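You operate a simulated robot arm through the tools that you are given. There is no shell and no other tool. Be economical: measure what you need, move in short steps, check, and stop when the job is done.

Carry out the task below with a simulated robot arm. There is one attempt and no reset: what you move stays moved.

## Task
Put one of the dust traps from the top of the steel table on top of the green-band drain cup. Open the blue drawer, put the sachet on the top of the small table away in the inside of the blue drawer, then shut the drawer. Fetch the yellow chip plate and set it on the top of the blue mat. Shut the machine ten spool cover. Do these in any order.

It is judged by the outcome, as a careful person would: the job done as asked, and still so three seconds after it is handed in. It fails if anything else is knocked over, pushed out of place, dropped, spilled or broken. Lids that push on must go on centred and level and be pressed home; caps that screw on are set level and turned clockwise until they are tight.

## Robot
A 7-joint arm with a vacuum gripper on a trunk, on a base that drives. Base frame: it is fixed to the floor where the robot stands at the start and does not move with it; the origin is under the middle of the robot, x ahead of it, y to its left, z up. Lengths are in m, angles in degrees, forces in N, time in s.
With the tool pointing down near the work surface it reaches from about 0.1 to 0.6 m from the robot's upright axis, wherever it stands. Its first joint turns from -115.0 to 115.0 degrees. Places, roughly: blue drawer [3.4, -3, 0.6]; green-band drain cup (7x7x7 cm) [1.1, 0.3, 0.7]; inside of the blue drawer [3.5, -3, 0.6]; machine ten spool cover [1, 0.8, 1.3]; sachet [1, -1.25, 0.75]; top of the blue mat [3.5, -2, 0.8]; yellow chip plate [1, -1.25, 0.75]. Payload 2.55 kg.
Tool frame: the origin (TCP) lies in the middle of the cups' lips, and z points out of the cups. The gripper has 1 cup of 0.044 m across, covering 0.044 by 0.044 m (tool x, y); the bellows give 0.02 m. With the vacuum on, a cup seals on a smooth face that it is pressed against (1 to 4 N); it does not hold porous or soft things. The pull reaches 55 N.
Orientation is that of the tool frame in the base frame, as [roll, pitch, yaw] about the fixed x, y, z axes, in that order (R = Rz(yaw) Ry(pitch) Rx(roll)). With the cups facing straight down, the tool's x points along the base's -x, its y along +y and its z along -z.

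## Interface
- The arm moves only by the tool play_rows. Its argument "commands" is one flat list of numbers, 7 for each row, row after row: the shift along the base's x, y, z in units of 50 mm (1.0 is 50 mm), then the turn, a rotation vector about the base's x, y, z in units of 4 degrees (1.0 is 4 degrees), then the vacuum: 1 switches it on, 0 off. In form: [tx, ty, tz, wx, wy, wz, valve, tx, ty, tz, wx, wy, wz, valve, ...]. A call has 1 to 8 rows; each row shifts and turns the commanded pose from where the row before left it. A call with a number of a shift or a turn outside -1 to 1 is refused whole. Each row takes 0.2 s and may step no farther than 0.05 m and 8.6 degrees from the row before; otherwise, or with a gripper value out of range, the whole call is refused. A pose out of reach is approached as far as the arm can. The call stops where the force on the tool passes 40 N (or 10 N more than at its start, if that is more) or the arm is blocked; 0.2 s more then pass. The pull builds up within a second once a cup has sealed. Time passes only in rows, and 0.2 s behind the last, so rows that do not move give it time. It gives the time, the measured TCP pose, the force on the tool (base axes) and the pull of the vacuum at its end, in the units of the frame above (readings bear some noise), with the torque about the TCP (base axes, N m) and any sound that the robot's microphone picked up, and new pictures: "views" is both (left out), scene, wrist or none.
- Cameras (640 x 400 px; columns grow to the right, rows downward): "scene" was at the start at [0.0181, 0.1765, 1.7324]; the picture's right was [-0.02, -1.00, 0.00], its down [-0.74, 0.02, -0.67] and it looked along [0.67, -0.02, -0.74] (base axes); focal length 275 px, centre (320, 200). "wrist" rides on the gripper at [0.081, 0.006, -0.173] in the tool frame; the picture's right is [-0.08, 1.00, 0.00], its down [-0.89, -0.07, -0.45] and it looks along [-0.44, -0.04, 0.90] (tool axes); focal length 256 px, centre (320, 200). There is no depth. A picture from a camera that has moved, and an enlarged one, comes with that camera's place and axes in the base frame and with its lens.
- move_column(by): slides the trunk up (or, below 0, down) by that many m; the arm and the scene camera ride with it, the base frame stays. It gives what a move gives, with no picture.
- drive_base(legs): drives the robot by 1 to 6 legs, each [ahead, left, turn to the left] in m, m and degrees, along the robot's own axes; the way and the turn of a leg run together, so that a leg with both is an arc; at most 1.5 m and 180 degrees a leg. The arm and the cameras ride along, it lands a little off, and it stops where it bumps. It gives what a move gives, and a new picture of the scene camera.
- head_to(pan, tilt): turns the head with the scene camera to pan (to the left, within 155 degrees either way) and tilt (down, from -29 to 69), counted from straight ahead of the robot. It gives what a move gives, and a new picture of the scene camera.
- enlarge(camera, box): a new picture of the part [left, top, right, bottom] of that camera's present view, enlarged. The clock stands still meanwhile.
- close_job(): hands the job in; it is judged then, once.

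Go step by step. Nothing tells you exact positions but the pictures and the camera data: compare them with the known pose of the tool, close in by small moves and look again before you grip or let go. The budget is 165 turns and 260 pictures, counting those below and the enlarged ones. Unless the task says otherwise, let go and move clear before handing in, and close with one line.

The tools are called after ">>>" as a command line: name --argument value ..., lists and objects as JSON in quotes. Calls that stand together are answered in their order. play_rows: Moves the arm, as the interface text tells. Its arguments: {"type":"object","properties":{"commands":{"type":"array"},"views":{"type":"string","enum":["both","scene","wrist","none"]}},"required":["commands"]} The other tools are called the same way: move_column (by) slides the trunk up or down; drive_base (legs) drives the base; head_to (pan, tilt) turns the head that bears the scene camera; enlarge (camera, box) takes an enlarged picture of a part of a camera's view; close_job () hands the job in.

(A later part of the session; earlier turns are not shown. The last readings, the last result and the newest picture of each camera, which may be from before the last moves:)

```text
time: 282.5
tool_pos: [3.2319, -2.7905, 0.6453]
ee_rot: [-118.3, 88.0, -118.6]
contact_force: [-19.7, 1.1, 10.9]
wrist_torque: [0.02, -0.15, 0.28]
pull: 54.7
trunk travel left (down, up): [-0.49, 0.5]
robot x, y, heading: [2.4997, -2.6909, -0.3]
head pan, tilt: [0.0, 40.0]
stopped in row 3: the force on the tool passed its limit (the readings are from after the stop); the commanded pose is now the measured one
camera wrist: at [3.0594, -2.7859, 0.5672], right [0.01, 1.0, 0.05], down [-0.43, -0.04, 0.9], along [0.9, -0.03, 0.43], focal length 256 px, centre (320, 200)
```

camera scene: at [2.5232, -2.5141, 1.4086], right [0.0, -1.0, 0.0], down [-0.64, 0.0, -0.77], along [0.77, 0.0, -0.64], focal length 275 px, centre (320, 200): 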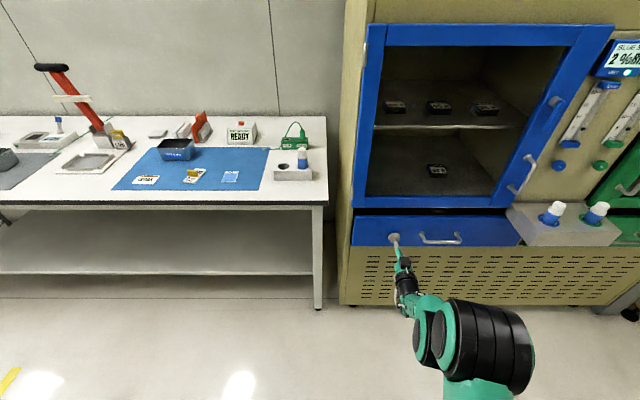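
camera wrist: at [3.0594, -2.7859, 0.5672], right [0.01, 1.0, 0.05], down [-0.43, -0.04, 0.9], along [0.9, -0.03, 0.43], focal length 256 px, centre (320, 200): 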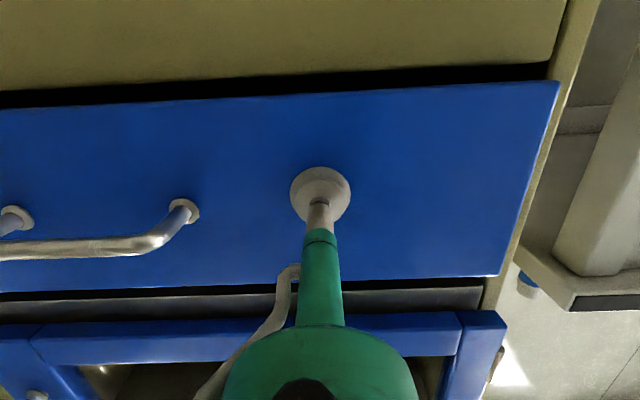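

Sealed on the drawer face. Now pull by driving the base back slowly.

>>> drive_base --legs '[[-0.08, 0, 0]]'

```text
time: 283.6
tool_pos: [3.1536, -2.7909, 0.6454]
ee_rot: [-118.0, 88.0, -118.4]
contact_force: [3.3, 3.7, 13.0]
wrist_torque: [0.14, -0.05, 0.13]
pull: 54.8
trunk travel left (down, up): [-0.49, 0.5]
robot x, y, heading: [2.4173, -2.6888, 0.2]
head pan, tilt: [0.0, 40.0]
camera scene: at [2.4375, -2.5136, 1.4087], right [0.0, -1.0, 0.0], down [-0.64, 0.0, -0.77], along [0.77, 0.0, -0.64], focal length 275 px, centre (320, 200)
```

scene: 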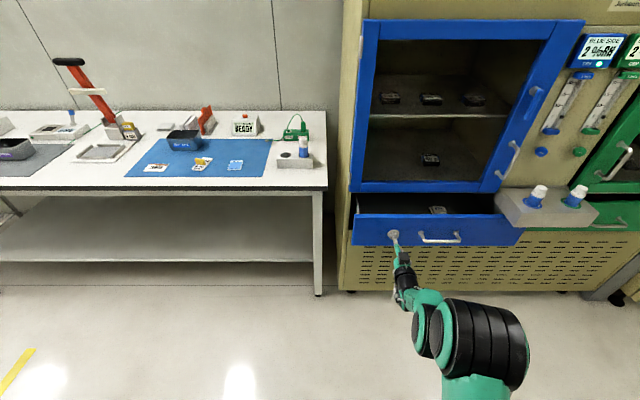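

It's opening; there is already a DRY item inside. Pulling further.

>>> drive_base --legs '[[-0.15, 0, 0]]'

>>> enlarge --camera "scene" --box '[320, 150, 560, 310]'

```text
time: 284.9
tool_pos: [3.0044, -2.7913, 0.6456]
ee_rot: [-117.0, 88.0, -117.3]
contact_force: [2.5, 7.8, 4.5]
wrist_torque: [0.23, -0.02, 0.07]
pull: 55.0
trunk travel left (down, up): [-0.49, 0.5]
robot x, y, heading: [2.2681, -2.6931, 0.0]
head pan, tilt: [0.0, 40.0]
camera scene: at [2.2895, -2.5132, 1.4086], right [0.0, -1.0, 0.0], down [-0.64, 0.0, -0.77], along [0.77, 0.0, -0.64], focal length 275 px, centre (320, 200)
```

scene: 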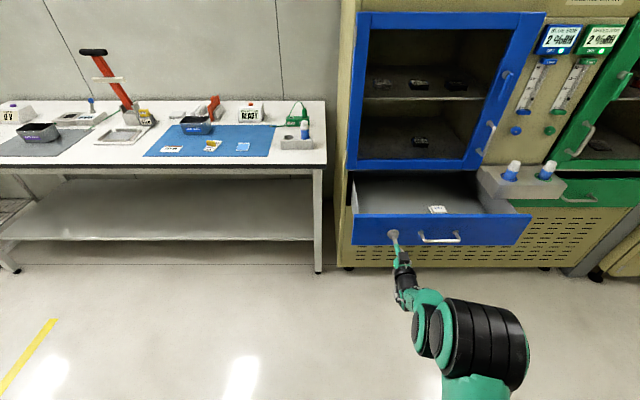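

```text
2.50 times, centred on (440, 230) of scene
camera zoom: at [2.2895, -2.5132, 1.4086], right [0.0, -1.0, 0.0], down [-0.64, 0.0, -0.77], along [0.77, 0.0, -0.64], focal length 688 px, centre (20, 125)
```

zoom: 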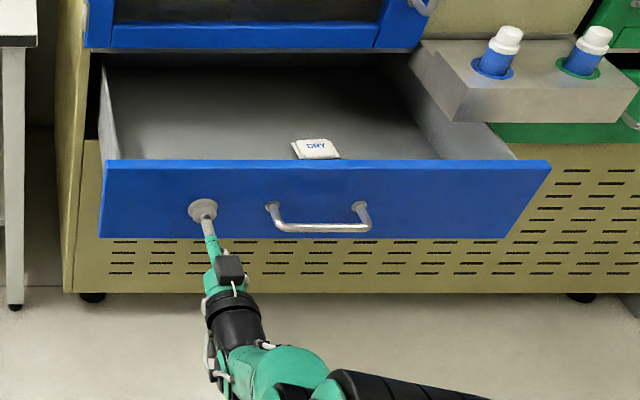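

The drawer is open about 23 cm. Release the vacuum and back away.

>>> play_rows --commands '[0, 0, 0, 0, 0, 0, 0, 0, 0, 0, 0, 0, 0, 0, 0, 0, 0, 0, 0, 0, 0, 0, 0, 0, 0, 0, 0, 0, -0.2, 0, 0, 0, 0, 0, 0]' --views "none"

>>> drive_base --legs '[[-0.2, 0, 0]]'

```text
time: 286.1
tool_pos: [2.9927, -2.7904, 0.6454]
ee_rot: [-117.9, 87.9, -118.2]
contact_force: [0.6, 0.2, 0.3]
wrist_torque: [0.0, 0.0, 0.03]
pull: 0.1
trunk travel left (down, up): [-0.49, 0.5]
robot x, y, heading: [2.2644, -2.6906, -0.0]
head pan, tilt: [0.0, 40.0]
```

```text
time: 287.7
tool_pos: [2.7969, -2.7948, 0.6448]
ee_rot: [-117.7, 87.9, -118.3]
contact_force: [-1.2, -0.5, 0.2]
wrist_torque: [-0.01, 0.01, -0.01]
pull: 0.0
trunk travel left (down, up): [-0.49, 0.5]
robot x, y, heading: [2.0716, -2.6928, -0.3]
head pan, tilt: [0.0, 40.0]
camera scene: at [2.0939, -2.5135, 1.4086], right [-0.01, -1.0, 0.0], down [-0.64, 0.0, -0.77], along [0.77, 0.0, -0.64], focal length 275 px, centre (320, 200)
```

scene: 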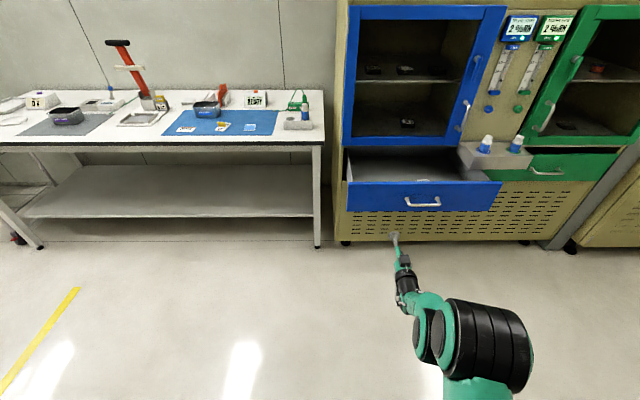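

>>> move_column --by 0.335

>>> play_rows --commands '[-0.4, 0, 0, 0, 1, 0, 0, -0.4, 0, 0, 0, 1, 0, 0, -0.4, 0, 0, 0, 1, 0, 0, -0.4, 0, 0, 0, 1, 0, 0, -0.4, 0, 0, 0, 1, 0, 0, -0.4, 0, 0, 0, 1, 0, 0, -0.4, 0, 0, 0, 1, 0, 0, -0.4, 0, 0, 0, 1, 0, 0]' --views "none"

>>> play_rows --commands '[-0.3, 0, 0, 0, 1, 0, 0, -0.3, 0, 0, 0, 1, 0, 0, -0.3, 0, 0, 0, 1, 0, 0, -0.3, 0, 0, 0, 1, 0, 0, 0, 0, 0, 0, 1, 0, 0, 0, 0, 0, 0, 1, 0, 0, 0, 0, 0, 0, 1, 0, 0, 0, 0, 0, 0, 1, 0, 0]' --views "none"

>>> play_rows --commands '[0, 0, 0, 0, 1, 0, 0, 0, 0, 0, 0, 1, 0, 0, 0, 0, 0, 0, 1, 0, 0, 0, 0, 0, 0, 1, 0, 0, 0, 0, 0, 0, 1, 0, 0, 0, 0, 0, 0, 1, 0, 0]' --views "scene"

```text
time: 291.0
tool_pos: [2.7958, -2.7945, 0.9794]
ee_rot: [-118.3, 88.0, -119.0]
contact_force: [1.5, 0.2, 0.1]
wrist_torque: [0.0, 0.01, -0.01]
pull: 0.1
trunk travel left (down, up): [-0.825, 0.165]
robot x, y, heading: [2.0699, -2.6918, -0.1]
head pan, tilt: [0.0, 40.0]
```

```text
time: 292.8
tool_pos: [2.6347, -2.7934, 0.9817]
ee_rot: [-176.7, 56.9, -176.8]
contact_force: [0.1, -0.9, -0.2]
wrist_torque: [-0.01, -0.02, -0.03]
pull: 0.0
trunk travel left (down, up): [-0.825, 0.165]
robot x, y, heading: [2.0709, -2.6937, -0.1]
head pan, tilt: [0.0, 40.0]
```

```text
time: 294.6
tool_pos: [2.5765, -2.7968, 0.9775]
ee_rot: [-178.6, 24.7, -178.2]
contact_force: [0.0, -1.1, 0.2]
wrist_torque: [-0.02, -0.02, -0.01]
pull: 0.0
trunk travel left (down, up): [-0.825, 0.165]
robot x, y, heading: [2.0724, -2.6905, 0.1]
head pan, tilt: [0.0, 40.0]
```

```text
time: 296.0
tool_pos: [2.589, -2.7836, 0.9884]
ee_rot: [178.2, 11.3, -178.0]
contact_force: [0.5, -0.8, -0.3]
wrist_torque: [0.01, -0.01, 0.0]
pull: 0.1
out of reach, approached as far as the arm can: row 1, 2, 3, 4
trunk travel left (down, up): [-0.825, 0.165]
robot x, y, heading: [2.0664, -2.6916, -0.4]
head pan, tilt: [0.0, 40.0]
camera scene: at [2.095, -2.5135, 1.7436], right [-0.01, -1.0, 0.0], down [-0.64, 0.0, -0.77], along [0.77, 0.0, -0.64], focal length 275 px, centre (320, 200)
```

scene: 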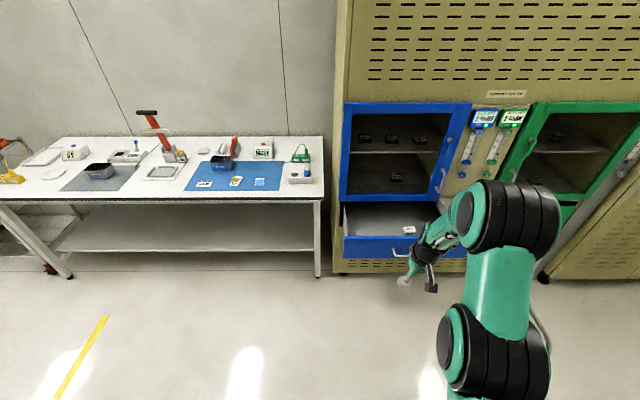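

>>> play_rows --commands '[-0.6, 0, 0.3, 0, 1, 0, 0, -0.6, 0, 0.3, 0, 1, 0, 0, -0.6, 0.1, 0.3, 0.4, 0.8, -0.4, 0, -0.4, 0, 0, 0, 0, 0, 0]' --views "none"

>>> drive_base --legs '[[0, 0, 90], [0, 0, 90], [0, -1.2, 0]]'

>>> head_to --pan 0 --tilt 45

```text
time: 297.0
tool_pos: [2.4766, -2.7784, 1.0346]
ee_rot: [176.4, 0.1, -179.8]
contact_force: [-0.5, 0.6, -0.5]
wrist_torque: [0.02, -0.04, 0.02]
pull: 0.0
trunk travel left (down, up): [-0.825, 0.165]
robot x, y, heading: [2.069, -2.6936, -0.1]
head pan, tilt: [0.0, 40.0]
```

```text
time: 310.8
tool_pos: [1.6012, -1.4449, 1.0348]
ee_rot: [176.4, 0.2, 3.4]
contact_force: [0.3, 0.1, -1.1]
wrist_torque: [-0.04, -0.01, -0.01]
pull: 0.1
trunk travel left (down, up): [-0.825, 0.165]
robot x, y, heading: [2.0134, -1.5082, -177.3]
head pan, tilt: [0.0, 40.0]
camera scene: at [1.9967, -1.6845, 1.7437], right [-0.05, 1.0, 0.0], down [0.64, 0.03, -0.77], along [-0.77, -0.04, -0.64], focal length 275 px, centre (320, 200)
```

scene: 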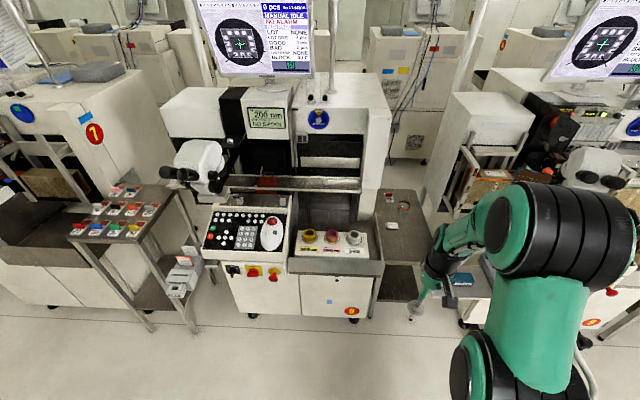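

```text
time: 311.4
tool_pos: [1.6011, -1.4456, 1.0352]
ee_rot: [176.3, 0.1, 3.4]
contact_force: [-0.4, -0.1, 0.5]
wrist_torque: [0.01, -0.02, -0.02]
pull: 0.1
trunk travel left (down, up): [-0.825, 0.165]
robot x, y, heading: [2.0179, -1.5101, -177.0]
head pan, tilt: [0.0, 45.0]
camera scene: at [2.0004, -1.6846, 1.7364], right [-0.05, 1.0, 0.0], down [0.71, 0.03, -0.71], along [-0.71, -0.03, -0.71], focal length 275 px, centre (320, 200)
```

scene: 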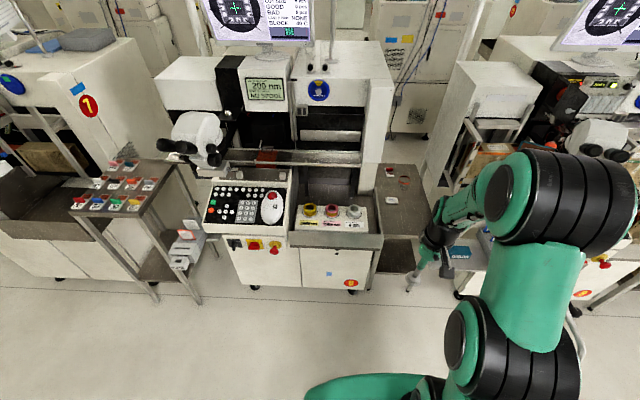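

>>> drive_base --legs '[[0, -0.14, -3], [0.5, 0, 0]]'

>>> play_rows --commands '[0, 0, 0, 0.9, 0, -0.3, 0]' --views "wrist"

```text
time: 315.3
tool_pos: [1.1013, -1.2945, 1.0363]
ee_rot: [176.3, 0.2, 1.7]
contact_force: [-0.3, -0.7, 0.5]
wrist_torque: [0.01, -0.03, 0.01]
pull: 0.1
trunk travel left (down, up): [-0.825, 0.165]
robot x, y, heading: [1.513, -1.3714, -178.9]
head pan, tilt: [0.0, 45.0]
camera scene: at [1.4934, -1.5456, 1.7364], right [-0.02, 1.0, 0.0], down [0.71, 0.01, -0.71], along [-0.71, -0.01, -0.71], focal length 275 px, centre (320, 200)
```

scene: 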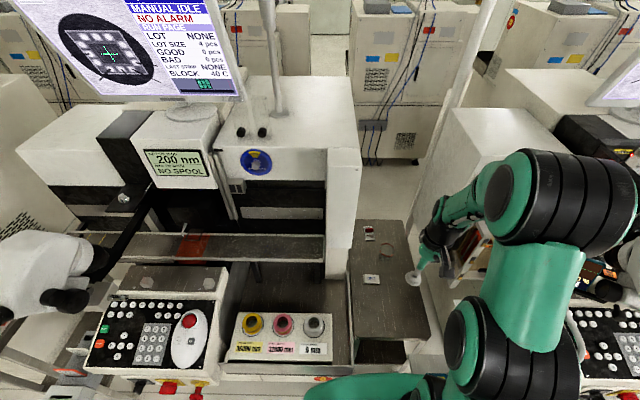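

```text
time: 315.7
tool_pos: [1.1034, -1.2953, 1.0348]
ee_rot: [-179.9, 0.2, 0.6]
contact_force: [-0.9, -0.6, 0.3]
wrist_torque: [0.01, 0.0, 0.01]
pull: 0.0
trunk travel left (down, up): [-0.825, 0.165]
robot x, y, heading: [1.5125, -1.3682, -179.0]
head pan, tilt: [0.0, 45.0]
camera wrist: at [1.1839, -1.3005, 1.2081], right [-0.07, -1.0, 0.0], down [-0.89, 0.06, 0.45], along [-0.45, 0.03, -0.89], focal length 256 px, centre (320, 200)
```

wrist: 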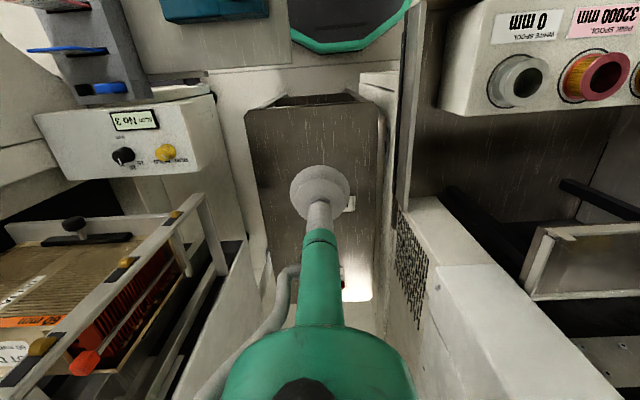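

>>> drive_base --legs '[[0.03, 0, 0]]'

>>> play_rows --commands '[-0.6, -0.1, -0.3, 0, 0, 0, 0, -0.65, -0.1, -0.4, 0, 0, 0, 0, -0.65, -0.1, -0.4, 0, 0, 0, 0, -0.65, -0.1, -0.4, 0, 0, 0, 0, -0.65, -0.1, -0.4, 0, 0, 0, 0, -0.5, 0, 0, 0, 0, 0, 0]'

>>> enlarge --camera "wrist" --box '[260, 80, 420, 220]'

```text
time: 316.6
tool_pos: [1.0722, -1.2948, 1.034]
ee_rot: [-179.9, 0.0, 0.5]
contact_force: [-0.2, 0.0, 1.4]
wrist_torque: [-0.01, -0.02, 0.05]
pull: 0.0
trunk travel left (down, up): [-0.825, 0.165]
robot x, y, heading: [1.4781, -1.3679, -178.9]
head pan, tilt: [0.0, 45.0]
camera scene: at [1.4639, -1.5463, 1.7364], right [-0.02, 1.0, 0.0], down [0.71, 0.01, -0.71], along [-0.71, -0.01, -0.71], focal length 275 px, centre (320, 200)
```

scene: 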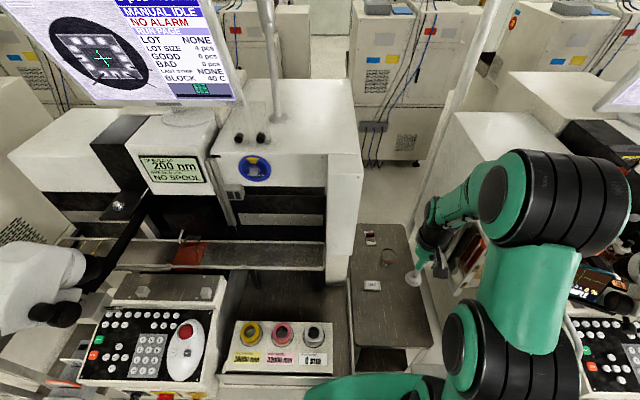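

```text
time: 317.9
tool_pos: [0.8902, -1.3192, 0.9392]
ee_rot: [180.0, 0.1, 0.5]
contact_force: [0.4, 0.2, 1.0]
wrist_torque: [0.03, -0.01, 0.01]
pull: 0.1
trunk travel left (down, up): [-0.825, 0.165]
robot x, y, heading: [1.4852, -1.369, -178.9]
head pan, tilt: [0.0, 45.0]
camera scene: at [1.4639, -1.546, 1.7364], right [-0.02, 1.0, 0.0], down [0.71, 0.01, -0.71], along [-0.71, -0.01, -0.71], focal length 275 px, centre (320, 200)
camera wrist: at [0.9701, -1.3252, 1.1121], right [-0.07, -1.0, 0.0], down [-0.89, 0.06, 0.45], along [-0.45, 0.03, -0.89], focal length 256 px, centre (320, 200)
```

scene: 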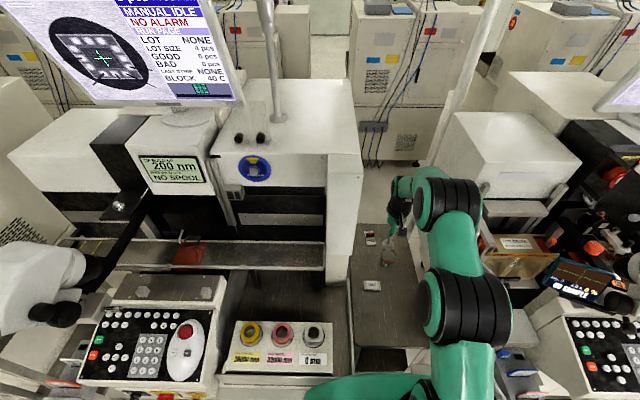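
wrist: 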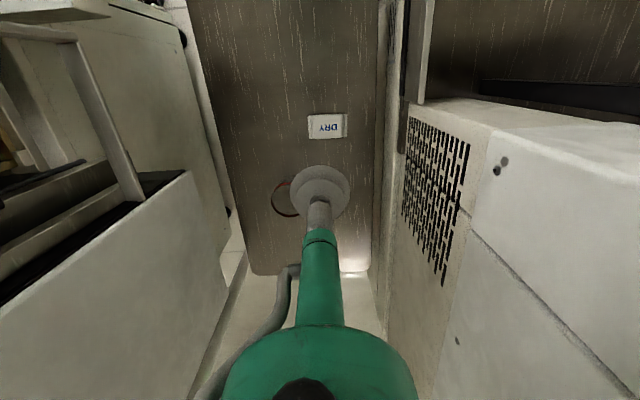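

```text
2.86 times, centred on (340, 150) of wrist
camera zoom: at [0.9701, -1.3252, 1.1121], right [-0.07, -1.0, 0.0], down [-0.89, 0.06, 0.45], along [-0.45, 0.03, -0.89], focal length 731 px, centre (263, 343)
```

zoom: 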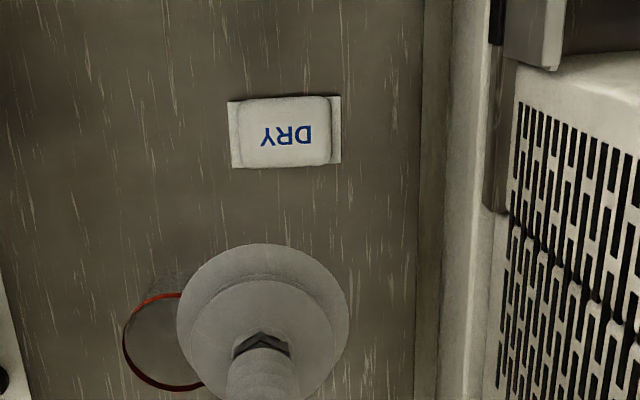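

>>> play_rows --commands '[-0.2, -0.26, 0, 0, 0, 0, 0]' --views "none"

>>> move_column --by -0.23

>>> play_rows --commands '[0, 0, 0, 0, 0, 0, 0]'

>>> enlarge --camera "wrist" --box '[250, 110, 390, 220]'

```text
time: 318.4
tool_pos: [0.8777, -1.3341, 0.9399]
ee_rot: [180.0, 0.0, 0.5]
contact_force: [0.7, 0.3, 0.0]
wrist_torque: [0.01, -0.02, 0.02]
pull: 0.1
trunk travel left (down, up): [-0.825, 0.165]
robot x, y, heading: [1.4835, -1.3694, -178.9]
head pan, tilt: [0.0, 45.0]
```

```text
time: 320.8
tool_pos: [0.8789, -1.332, 0.7109]
ee_rot: [180.0, 0.2, 0.4]
contact_force: [-0.1, -0.5, 1.0]
wrist_torque: [0.01, -0.01, 0.02]
pull: 0.1
trunk travel left (down, up): [-0.595, 0.395]
robot x, y, heading: [1.4812, -1.3723, -179.1]
head pan, tilt: [0.0, 45.0]
```

```text
time: 321.2
tool_pos: [0.8787, -1.3313, 0.709]
ee_rot: [180.0, 0.1, 0.6]
contact_force: [-0.2, -0.3, -0.7]
wrist_torque: [0.02, 0.01, -0.04]
pull: 0.0
trunk travel left (down, up): [-0.595, 0.395]
robot x, y, heading: [1.4849, -1.3743, -178.8]
head pan, tilt: [0.0, 45.0]
camera scene: at [1.4643, -1.5461, 1.5064], right [-0.02, 1.0, 0.0], down [0.71, 0.01, -0.71], along [-0.71, -0.01, -0.71], focal length 275 px, centre (320, 200)
camera wrist: at [0.9602, -1.338, 0.8827], right [-0.07, -1.0, 0.0], down [-0.89, 0.06, 0.45], along [-0.45, 0.03, -0.89], focal length 256 px, centre (320, 200)
```

scene: 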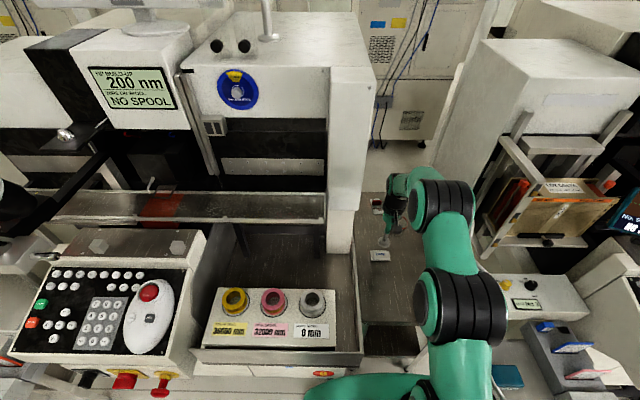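
wrist: 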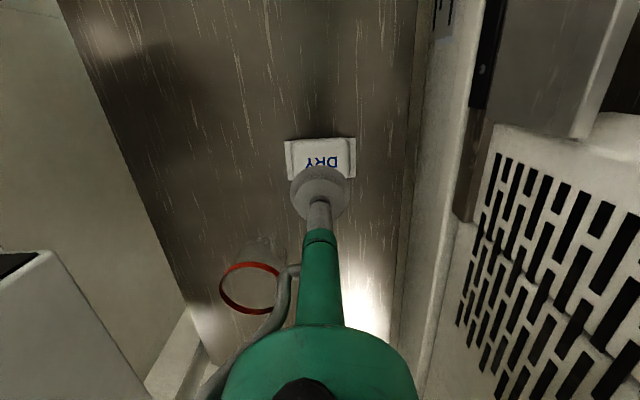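

```text
3.64 times, centred on (320, 165) of wrist
camera zoom: at [0.9602, -1.338, 0.8827], right [-0.07, -1.0, 0.0], down [-0.89, 0.06, 0.45], along [-0.45, 0.03, -0.89], focal length 931 px, centre (320, 327)
```

zoom: 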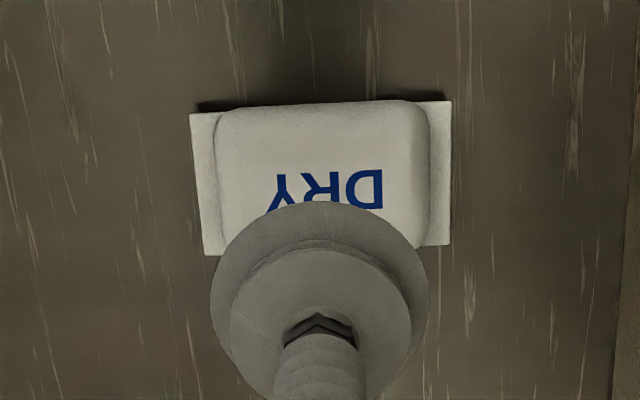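

>>> play_rows --commands '[0.02, -0.04, -0.7, 0, 0, 0, 1, 0, 0, -0.4, 0, 0, 0, 1, 0, 0, -0.15, 0, 0, 0, 1, 0, 0, -0.1, 0, 0, 0, 1, 0, 0, 0, 0, 0, 0, 1]' --views "none"

```text
time: 322.4
tool_pos: [0.8795, -1.3348, 0.6436]
ee_rot: [180.0, 0.1, 0.5]
contact_force: [0.6, 0.0, -0.3]
wrist_torque: [0.02, 0.0, 0.0]
pull: 55.1
trunk travel left (down, up): [-0.595, 0.395]
robot x, y, heading: [1.4845, -1.3711, -179.0]
head pan, tilt: [0.0, 45.0]
```

Sealed. Lift and retract with the sachet.

>>> play_rows --commands '[0, 0, 0.3, 0, 0, 0, 1, 0, 0, 0.5, 0, 0, 0, 1, 0, 0, 0.4, 0, 0, 0, 1, 0, 0, 0, 0, 0, 0, 1]' --views "wrist"

>>> move_column --by 0.23

>>> play_rows --commands '[0.7, 0, 0.2, 0, 0, 0, 1, 0.7, 0, 0.3, 0, 0, 0, 1, 0.7, 0, 0.3, 0, 0, 0, 1, 0.7, 0, 0.3, 0, 0, 0, 1, 0.7, 0, 0.3, 0, 0, 0, 1, 0.6, 0, 0.3, 0, 0, 0, 1]' --views "none"

>>> drive_base --legs '[[-0.58, 0, 0], [0, 0, -90], [0, 0, -90]]'

```text
time: 323.4
tool_pos: [0.878, -1.3347, 0.7034]
ee_rot: [180.0, 0.1, 0.6]
contact_force: [0.0, 1.0, 0.1]
wrist_torque: [0.04, 0.02, 0.0]
pull: 55.2
trunk travel left (down, up): [-0.595, 0.395]
robot x, y, heading: [1.4837, -1.3687, -179.0]
head pan, tilt: [0.0, 45.0]
camera wrist: at [0.9594, -1.3399, 0.8762], right [-0.07, -1.0, 0.0], down [-0.89, 0.06, 0.45], along [-0.45, 0.03, -0.89], focal length 256 px, centre (320, 200)
```

wrist: 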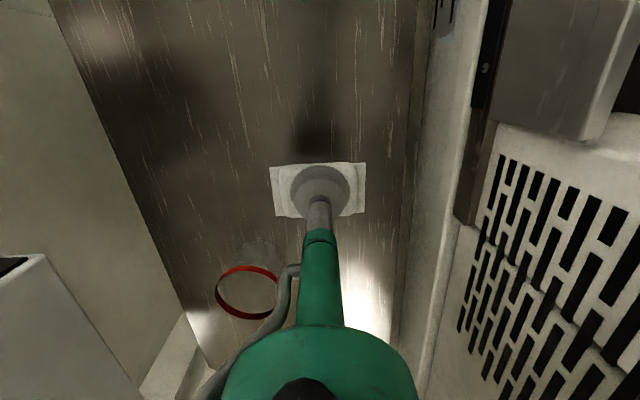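

```text
time: 325.8
tool_pos: [0.8779, -1.3348, 0.9331]
ee_rot: [-180.0, 0.1, 0.5]
contact_force: [0.5, 0.2, -0.2]
wrist_torque: [0.0, -0.01, 0.0]
pull: 55.0
trunk travel left (down, up): [-0.825, 0.165]
robot x, y, heading: [1.4856, -1.3733, -178.9]
head pan, tilt: [0.0, 45.0]
```

```text
time: 327.2
tool_pos: [1.0851, -1.332, 1.0195]
ee_rot: [-180.0, 0.2, 0.6]
contact_force: [0.1, -0.5, -1.0]
wrist_torque: [-0.05, 0.05, 0.01]
pull: 55.0
trunk travel left (down, up): [-0.825, 0.165]
robot x, y, heading: [1.4826, -1.3706, -178.9]
head pan, tilt: [0.0, 45.0]
```

```text
time: 338.2
tool_pos: [2.4736, -1.401, 1.0191]
ee_rot: [180.0, 0.0, 179.9]
contact_force: [-0.3, 0.1, -0.5]
wrist_torque: [0.0, -0.03, -0.01]
pull: 55.0
trunk travel left (down, up): [-0.825, 0.165]
robot x, y, heading: [2.0745, -1.3598, 0.6]
head pan, tilt: [0.0, 45.0]
camera scene: at [2.0931, -1.181, 1.7364], right [0.01, -1.0, 0.0], down [-0.71, -0.01, -0.71], along [0.71, 0.01, -0.71], focal length 275 px, centre (320, 200)
```

scene: 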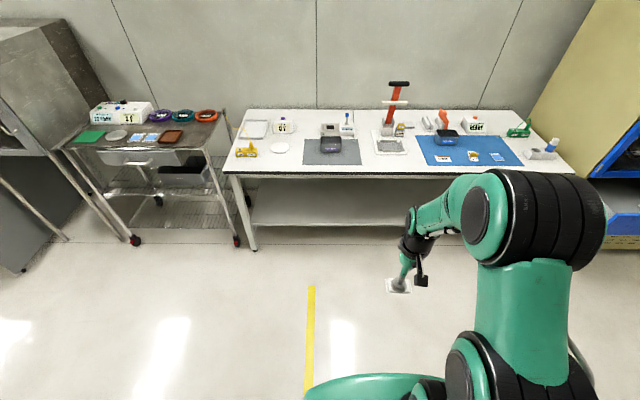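

>>> drive_base --legs '[[0, -1.48, 0], [0.25, 0, 0]]'

>>> play_rows --commands '[0, 0, 0, 0, 0, 0, 1]' --views "wrist"

```text
time: 347.0
tool_pos: [2.7146, -2.8984, 1.0182]
ee_rot: [180.0, 0.1, 178.0]
contact_force: [0.0, -0.1, -0.3]
wrist_torque: [0.03, 0.03, -0.01]
pull: 54.8
trunk travel left (down, up): [-0.825, 0.165]
robot x, y, heading: [2.3178, -2.8411, -1.3]
head pan, tilt: [0.0, 45.0]
camera scene: at [2.3407, -2.6665, 1.7364], right [-0.02, -1.0, 0.0], down [-0.71, 0.02, -0.71], along [0.71, -0.02, -0.71], focal length 275 px, centre (320, 200)
```

scene: 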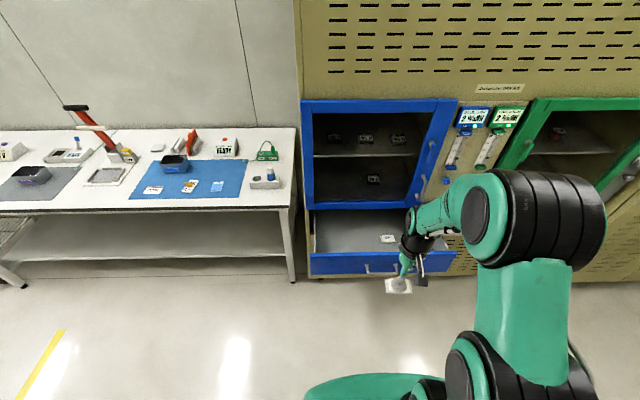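

```text
time: 347.4
tool_pos: [2.7134, -2.8971, 1.0184]
ee_rot: [180.0, 0.2, 178.1]
contact_force: [-0.1, -0.6, -0.4]
wrist_torque: [0.01, -0.03, -0.02]
pull: 55.4
trunk travel left (down, up): [-0.825, 0.165]
robot x, y, heading: [2.3174, -2.8409, -1.2]
head pan, tilt: [0.0, 45.0]
camera wrist: at [2.6329, -2.8893, 1.1916], right [0.11, 0.99, 0.0], down [0.89, -0.1, 0.45], along [0.45, -0.05, -0.89], focal length 256 px, centre (320, 200)
```

wrist: 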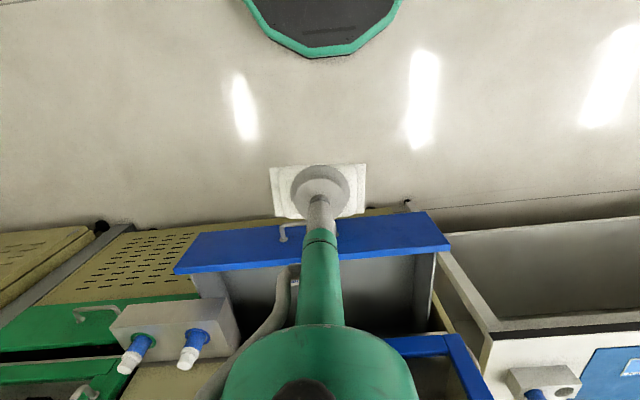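

>>> drive_base --legs '[[0.28, 0.03, 1.2]]'

>>> play_rows --commands '[0.6, 0.3, -0.3, 0, 0, 0, 1, 0.7, 0.3, -0.4, 0, 0, 0, 1, 0.7, 0.3, -0.5, 0, 0, 0, 1, 0.7, 0.3, -0.5, 0, 0, 0, 1]'

```text
time: 349.3
tool_pos: [2.9874, -2.8689, 1.0192]
ee_rot: [179.9, 0.1, 178.9]
contact_force: [-0.4, 0.4, 0.7]
wrist_torque: [0.02, 0.01, 0.02]
pull: 54.9
trunk travel left (down, up): [-0.825, 0.165]
robot x, y, heading: [2.5865, -2.8164, -0.8]
head pan, tilt: [0.0, 45.0]
camera scene: at [2.6103, -2.6406, 1.7364], right [-0.01, -1.0, 0.0], down [-0.71, 0.01, -0.71], along [0.71, -0.01, -0.71], focal length 275 px, centre (320, 200)
```

scene: 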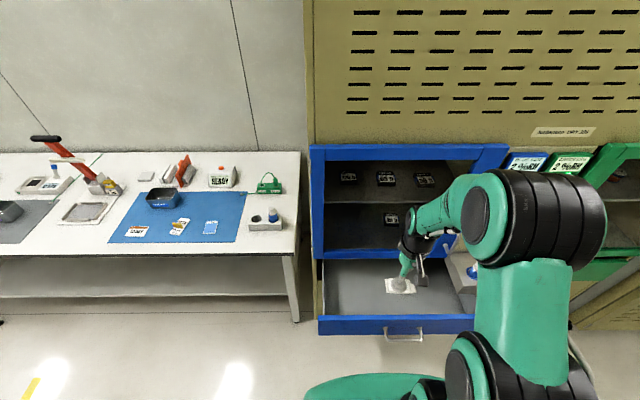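

```text
time: 350.3
tool_pos: [3.123, -2.8069, 0.9347]
ee_rot: [180.0, 0.1, 178.8]
contact_force: [0.4, 0.1, -0.2]
wrist_torque: [0.01, 0.02, 0.02]
pull: 54.7
trunk travel left (down, up): [-0.825, 0.165]
robot x, y, heading: [2.5863, -2.8157, -0.5]
head pan, tilt: [0.0, 45.0]
camera scene: at [2.6117, -2.6401, 1.7363], right [-0.01, -1.0, 0.0], down [-0.71, 0.01, -0.71], along [0.71, -0.01, -0.71], focal length 275 px, centre (320, 200)
camera wrist: at [3.0436, -2.7997, 1.1072], right [0.1, 1.0, 0.0], down [0.89, -0.09, 0.45], along [0.44, -0.04, -0.89], focal length 256 px, centre (320, 200)
```

scene: 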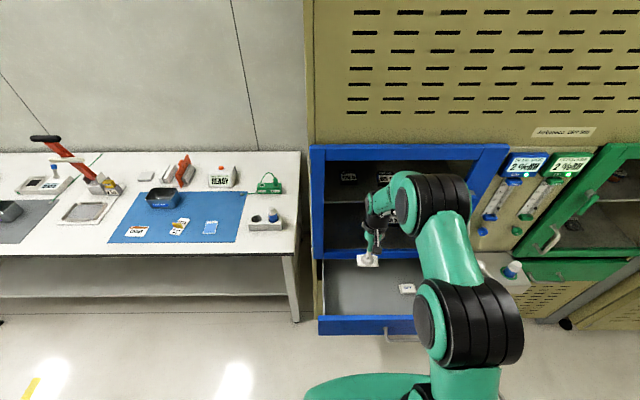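
wrist: 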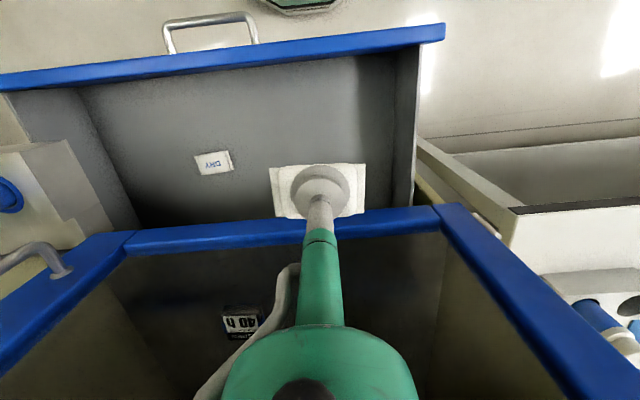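

Over the drawer, clear of the walls and the other sachet. Lowering with the trunk.

>>> move_column --by -0.22

>>> play_rows --commands '[-0.1, 0, -0.5, 0, 0, 0, 1, 0, 0, -0.3, 0, 0, 0, 1]'

```text
time: 352.6
tool_pos: [3.1213, -2.8091, 0.7151]
ee_rot: [-179.9, 0.2, 178.8]
contact_force: [-0.8, 1.6, -0.2]
wrist_torque: [-0.03, -0.04, 0.0]
pull: 54.7
trunk travel left (down, up): [-0.605, 0.385]
robot x, y, heading: [2.5891, -2.8227, -0.5]
head pan, tilt: [0.0, 45.0]
```

```text
time: 353.2
tool_pos: [3.1147, -2.8094, 0.6743]
ee_rot: [179.9, 0.1, 178.9]
contact_force: [0.6, 0.0, -0.8]
wrist_torque: [-0.03, -0.01, -0.03]
pull: 55.1
trunk travel left (down, up): [-0.605, 0.385]
robot x, y, heading: [2.5909, -2.8175, -0.7]
head pan, tilt: [0.0, 45.0]
camera scene: at [2.6097, -2.6407, 1.5164], right [-0.01, -1.0, 0.0], down [-0.71, 0.01, -0.71], along [0.71, -0.01, -0.71], focal length 275 px, centre (320, 200)
camera wrist: at [3.0342, -2.8006, 0.8475], right [0.1, 1.0, 0.0], down [0.89, -0.09, 0.45], along [0.45, -0.04, -0.89], focal length 256 px, centre (320, 200)
```

scene: 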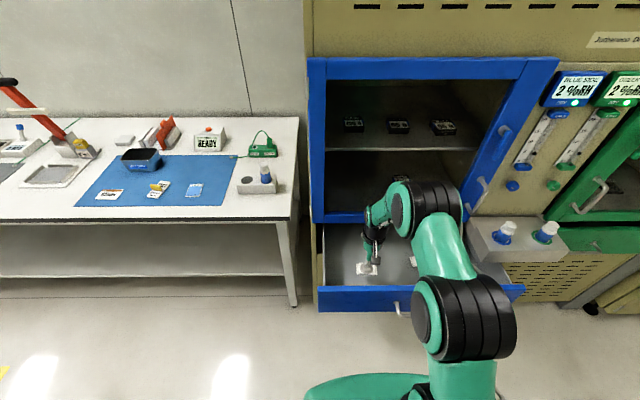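
wrist: 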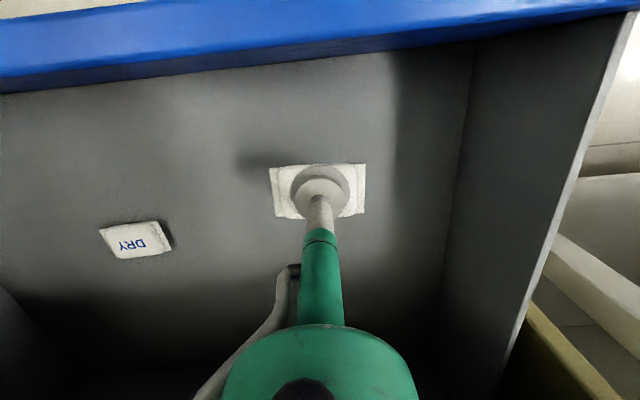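

>>> play_rows --commands '[0, 0, -0.4, 0, 0, 0, 1, 0, 0, -0.3, 0, 0, 0, 1, 0, 0, -0.15, 0, 0, 0, 1, 0, 0, 0, 0, 0, 0, 1]' --views "none"

>>> enlarge --camera "wrist" --box '[240, 110, 400, 250]'

```text
time: 354.2
tool_pos: [3.1164, -2.8078, 0.6319]
ee_rot: [179.9, 0.1, 178.9]
contact_force: [-0.6, 0.0, -0.6]
wrist_torque: [0.0, -0.03, -0.01]
pull: 54.8
trunk travel left (down, up): [-0.605, 0.385]
robot x, y, heading: [2.5854, -2.8179, -0.6]
head pan, tilt: [0.0, 45.0]
```

```text
2.86 times, centred on (320, 180) of wrist
camera zoom: at [3.0364, -2.8006, 0.8053], right [0.1, 1.0, 0.0], down [0.89, -0.09, 0.45], along [0.45, -0.04, -0.89], focal length 731 px, centre (320, 257)
```

zoom: 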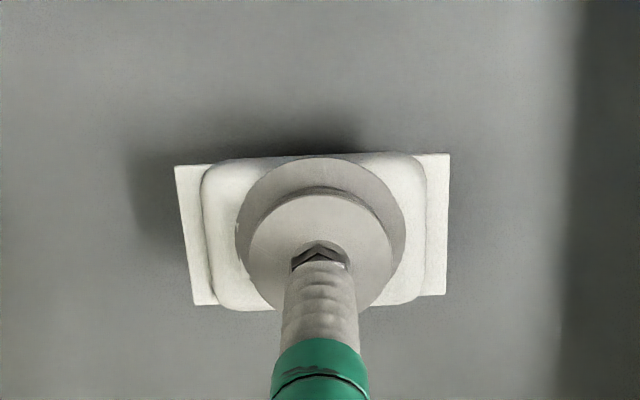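

>>> play_rows --commands '[0, 0, -0.2, 0, 0, 0, 1, 0, 0, -0.1, 0, 0, 0, 1, 0, 0, -0.06, 0, 0, 0, 1, 0, 0, 0, 0, 0, 0, 1]' --views "none"

```text
time: 355.2
tool_pos: [3.1186, -2.8088, 0.6135]
ee_rot: [-179.9, 0.1, 178.9]
contact_force: [0.3, -0.4, -0.6]
wrist_torque: [0.03, -0.04, 0.02]
pull: 54.8
trunk travel left (down, up): [-0.605, 0.385]
robot x, y, heading: [2.5908, -2.8213, -0.7]
head pan, tilt: [0.0, 45.0]
```

>>> play_rows --commands '[0, 0, -0.1, 0, 0, 0, 1, 0, 0, -0.08, 0, 0, 0, 1, 0, 0, -0.06, 0, 0, 0, 1, 0, 0, 0, 0, 0, 0, 1]' --views "none"

```text
time: 356.2
tool_pos: [3.1189, -2.8085, 0.6038]
ee_rot: [-180.0, 0.4, 178.9]
contact_force: [-1.5, -3.5, 17.2]
wrist_torque: [-0.06, 0.09, 0.01]
pull: 54.4
trunk travel left (down, up): [-0.605, 0.385]
robot x, y, heading: [2.5868, -2.8182, -0.4]
head pan, tilt: [0.0, 45.0]
```

On the floor of the drawer. Release and rise.

>>> play_rows --commands '[0, 0, 0.06, 0, 0, 0, 0, 0, 0, 0, 0, 0, 0, 0, 0, 0, 0, 0, 0, 0, 0, 0, 0, 0, 0, 0, 0, 0, 0, 0, 0.1, 0, 0, 0, 0, 0, 0, 0.4, 0, 0, 0, 0, 0, 0, 0.9, 0, 0, 0, 0, 0, 0, 0.9, 0, 0, 0, 0]' --views "none"

>>> move_column --by 0.22

>>> play_rows --commands '[-0.6, 0, 0.2, 0, 0, 0, 0, -0.7, 0, 0, 0, 0, 0, 0, -0.7, 0, 0, 0, 0, 0, 0, -0.6, 0, 0, 0, 0, 0, 0]' --views "wrist"

```text
time: 358.0
tool_pos: [3.118, -2.8091, 0.7223]
ee_rot: [180.0, 0.0, 178.9]
contact_force: [-0.1, 0.8, -0.6]
wrist_torque: [-0.01, 0.0, 0.05]
pull: 0.0
trunk travel left (down, up): [-0.605, 0.385]
robot x, y, heading: [2.5836, -2.8163, -0.7]
head pan, tilt: [0.0, 45.0]
```

```text
time: 360.4
tool_pos: [3.1192, -2.8087, 0.9425]
ee_rot: [180.0, 0.1, 178.8]
contact_force: [-0.9, 0.3, 0.5]
wrist_torque: [0.03, -0.01, -0.04]
pull: 0.0
trunk travel left (down, up): [-0.825, 0.165]
robot x, y, heading: [2.587, -2.8208, -0.5]
head pan, tilt: [0.0, 45.0]
```

```text
time: 361.4
tool_pos: [2.9899, -2.8088, 0.9539]
ee_rot: [-179.9, 0.3, 178.9]
contact_force: [0.4, -0.7, -0.3]
wrist_torque: [-0.01, 0.03, -0.03]
pull: 0.1
trunk travel left (down, up): [-0.825, 0.165]
robot x, y, heading: [2.5886, -2.8192, -0.7]
head pan, tilt: [0.0, 45.0]
camera wrist: at [2.9093, -2.8019, 1.1257], right [0.1, 1.0, 0.0], down [0.89, -0.09, 0.45], along [0.45, -0.04, -0.89], focal length 256 px, centre (320, 200)
```

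wrist: 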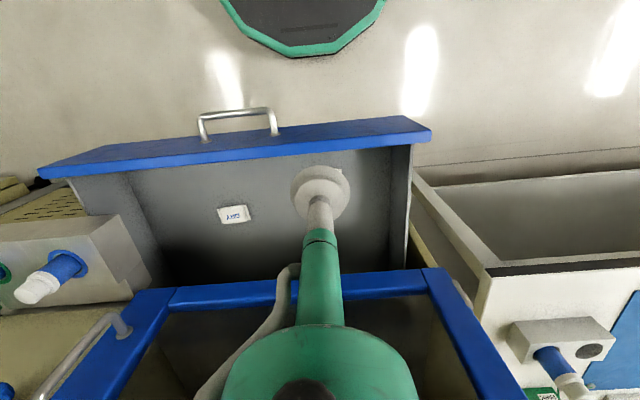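

Now prepare to push the drawer shut: back off, check the sachet, and tilt the tool forward.

>>> drive_base --legs '[[-0.35, 0.02, 0]]'

>>> play_rows --commands '[0.2, 0, 0, 0, -1, 0, 0, 0.3, 0, 0, 0, -1, 0, 0, 0.3, 0, 0, 0, -1, 0, 0, 0.3, 0, 0, 0, -1, 0, 0, 0.3, 0, 0, 0, -1, 0, 0, 0.3, 0, 0, 0, -1, 0, 0, 0.3, 0, 0, 0, -1, 0, 0, 0.3, 0, 0, 0, -1, 0, 0]' --views "none"

>>> play_rows --commands '[0.3, 0, 0, 0, -1, 0, 0, 0.3, 0, 0, 0, -1, 0, 0, 0.3, 0, 0, 0, -1, 0, 0, 0.3, 0, 0, 0, -1, 0, 0, 0.3, 0, 0, 0, -1, 0, 0, 0.3, 0, 0, 0, -1, 0, 0, 0.3, 0, 0, 0, -1, 0, 0, 0.3, 0, 0, 0, -1, 0, 0]' --views "scene"

>>> enlarge --camera "scene" --box '[280, 190, 460, 300]'

```text
time: 363.6
tool_pos: [2.6427, -2.7874, 0.9537]
ee_rot: [-180.0, 0.2, 178.4]
contact_force: [0.6, 0.2, 0.5]
wrist_torque: [0.04, -0.01, 0.0]
pull: 0.1
trunk travel left (down, up): [-0.825, 0.165]
robot x, y, heading: [2.2424, -2.7949, -0.9]
head pan, tilt: [0.0, 45.0]
camera scene: at [2.2624, -2.6154, 1.7364], right [-0.02, -1.0, 0.0], down [-0.71, 0.01, -0.71], along [0.71, -0.01, -0.71], focal length 275 px, centre (320, 200)
```

scene: 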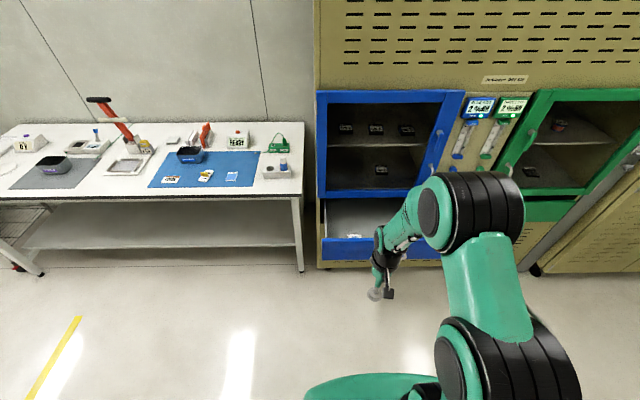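

```text
time: 365.4
tool_pos: [2.7551, -2.7875, 0.9527]
ee_rot: [179.1, 31.3, 178.2]
contact_force: [0.4, 0.3, 0.2]
wrist_torque: [0.04, 0.0, -0.01]
pull: 0.0
out of reach, approached as far as the arm can: row 8
trunk travel left (down, up): [-0.825, 0.165]
robot x, y, heading: [2.2375, -2.7942, -1.1]
head pan, tilt: [0.0, 45.0]
```

```text
time: 367.2
tool_pos: [2.8712, -2.7851, 0.9536]
ee_rot: [176.7, 64.1, 176.4]
contact_force: [1.2, -0.9, -0.6]
wrist_torque: [0.01, -0.02, 0.0]
pull: 0.1
out of reach, approached as far as the arm can: row 1
trunk travel left (down, up): [-0.825, 0.165]
robot x, y, heading: [2.2369, -2.7905, -1.1]
head pan, tilt: [0.0, 45.0]
camera scene: at [2.2641, -2.6154, 1.7364], right [-0.02, -1.0, 0.0], down [-0.71, 0.01, -0.71], along [0.71, -0.01, -0.71], focal length 275 px, centre (320, 200)
```

scene: 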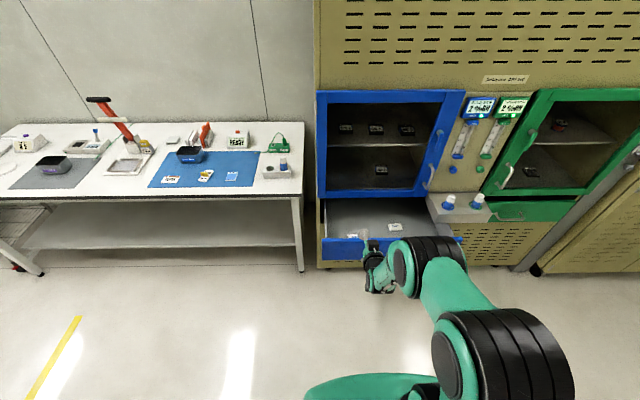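

```text
3.56 times, centred on (370, 245) of scene
camera zoom: at [2.2641, -2.6154, 1.7364], right [-0.02, -1.0, 0.0], down [-0.71, 0.01, -0.71], along [0.71, -0.01, -0.71], focal length 978 px, centre (142, 40)
```

zoom: 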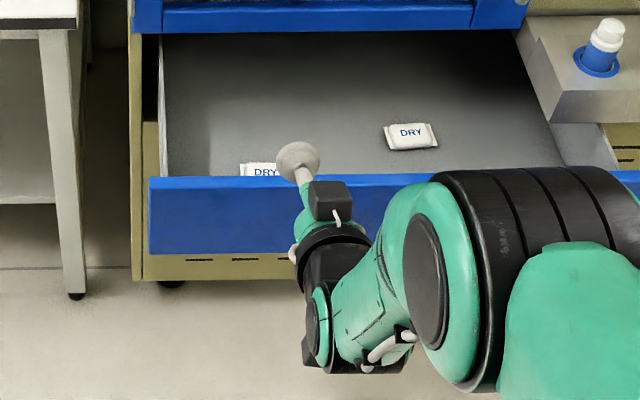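

Both sachets lie inside. Lower to face height and push by driving forward.

>>> move_column --by -0.31

>>> drive_base --legs '[[0.12, 0, 1]]'

>>> enlarge --camera "scene" --box '[280, 150, 480, 290]'

```text
time: 370.3
tool_pos: [2.87, -2.7848, 0.6445]
ee_rot: [176.7, 64.1, 176.4]
contact_force: [0.3, -0.4, 0.1]
wrist_torque: [0.02, -0.02, -0.01]
pull: 0.1
trunk travel left (down, up): [-0.515, 0.475]
robot x, y, heading: [2.2399, -2.7923, -0.8]
head pan, tilt: [0.0, 45.0]
```

```text
time: 371.5
tool_pos: [2.9879, -2.7758, 0.6422]
ee_rot: [176.7, 64.0, 177.2]
contact_force: [-0.2, 0.0, -0.4]
wrist_torque: [-0.03, -0.04, 0.01]
pull: 0.0
trunk travel left (down, up): [-0.515, 0.475]
robot x, y, heading: [2.3577, -2.7929, -0.4]
head pan, tilt: [0.0, 45.0]
camera scene: at [2.3801, -2.6163, 1.4263], right [0.0, -1.0, 0.0], down [-0.71, 0.0, -0.71], along [0.71, 0.0, -0.71], focal length 275 px, centre (320, 200)
```

scene: 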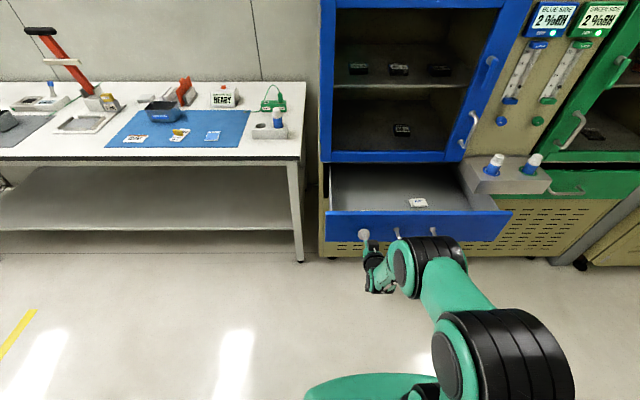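

```text
2.86 times, centred on (380, 220) of scene
camera zoom: at [2.3801, -2.6163, 1.4263], right [0.0, -1.0, 0.0], down [-0.71, 0.0, -0.71], along [0.71, 0.0, -0.71], focal length 786 px, centre (149, 143)
```

zoom: 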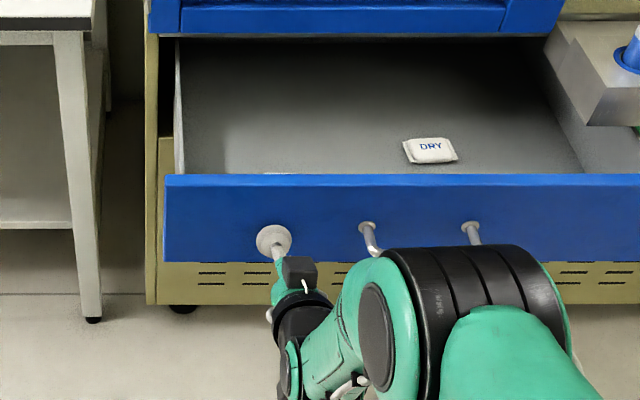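

>>> drive_base --legs '[[0.15, 0, 0]]'

>>> drive_base --legs '[[0.08, 0, 0]]'

>>> enlarge --camera "scene" --box '[280, 150, 520, 320]'

```text
time: 372.9
tool_pos: [3.1342, -2.777, 0.6433]
ee_rot: [176.8, 64.1, 177.1]
contact_force: [-1.9, 0.0, -1.1]
wrist_torque: [0.0, -0.02, 0.0]
pull: 0.0
trunk travel left (down, up): [-0.515, 0.475]
robot x, y, heading: [2.5018, -2.7957, -0.4]
head pan, tilt: [0.0, 45.0]
camera scene: at [2.5271, -2.617, 1.4263], right [-0.01, -1.0, 0.0], down [-0.71, 0.0, -0.71], along [0.71, 0.0, -0.71], focal length 275 px, centre (320, 200)
```

scene: 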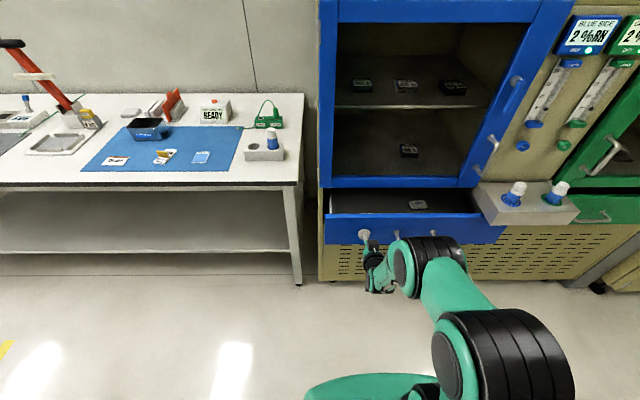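

```text
time: 373.9
tool_pos: [3.2168, -2.7787, 0.6434]
ee_rot: [176.7, 64.1, 177.0]
contact_force: [-0.4, -0.2, -0.2]
wrist_torque: [-0.02, -0.02, -0.01]
pull: 0.1
trunk travel left (down, up): [-0.515, 0.475]
robot x, y, heading: [2.586, -2.7955, -0.3]
head pan, tilt: [0.0, 45.0]
camera scene: at [2.6085, -2.6175, 1.4263], right [-0.01, -1.0, 0.0], down [-0.71, 0.0, -0.71], along [0.71, 0.0, -0.71], focal length 275 px, centre (320, 200)
```

scene: 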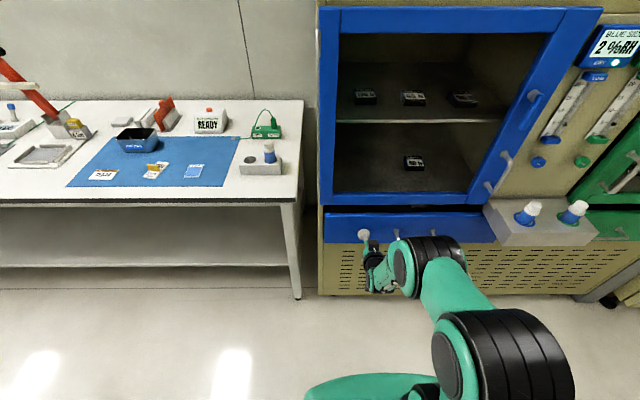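

```text
2.35 times, centred on (400, 235) of scene
camera zoom: at [2.6085, -2.6175, 1.4263], right [-0.01, -1.0, 0.0], down [-0.71, 0.0, -0.71], along [0.71, 0.0, -0.71], focal length 647 px, centre (132, 118)
```

zoom: 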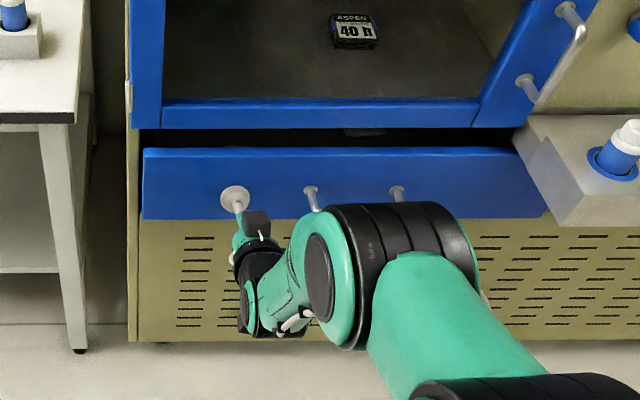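

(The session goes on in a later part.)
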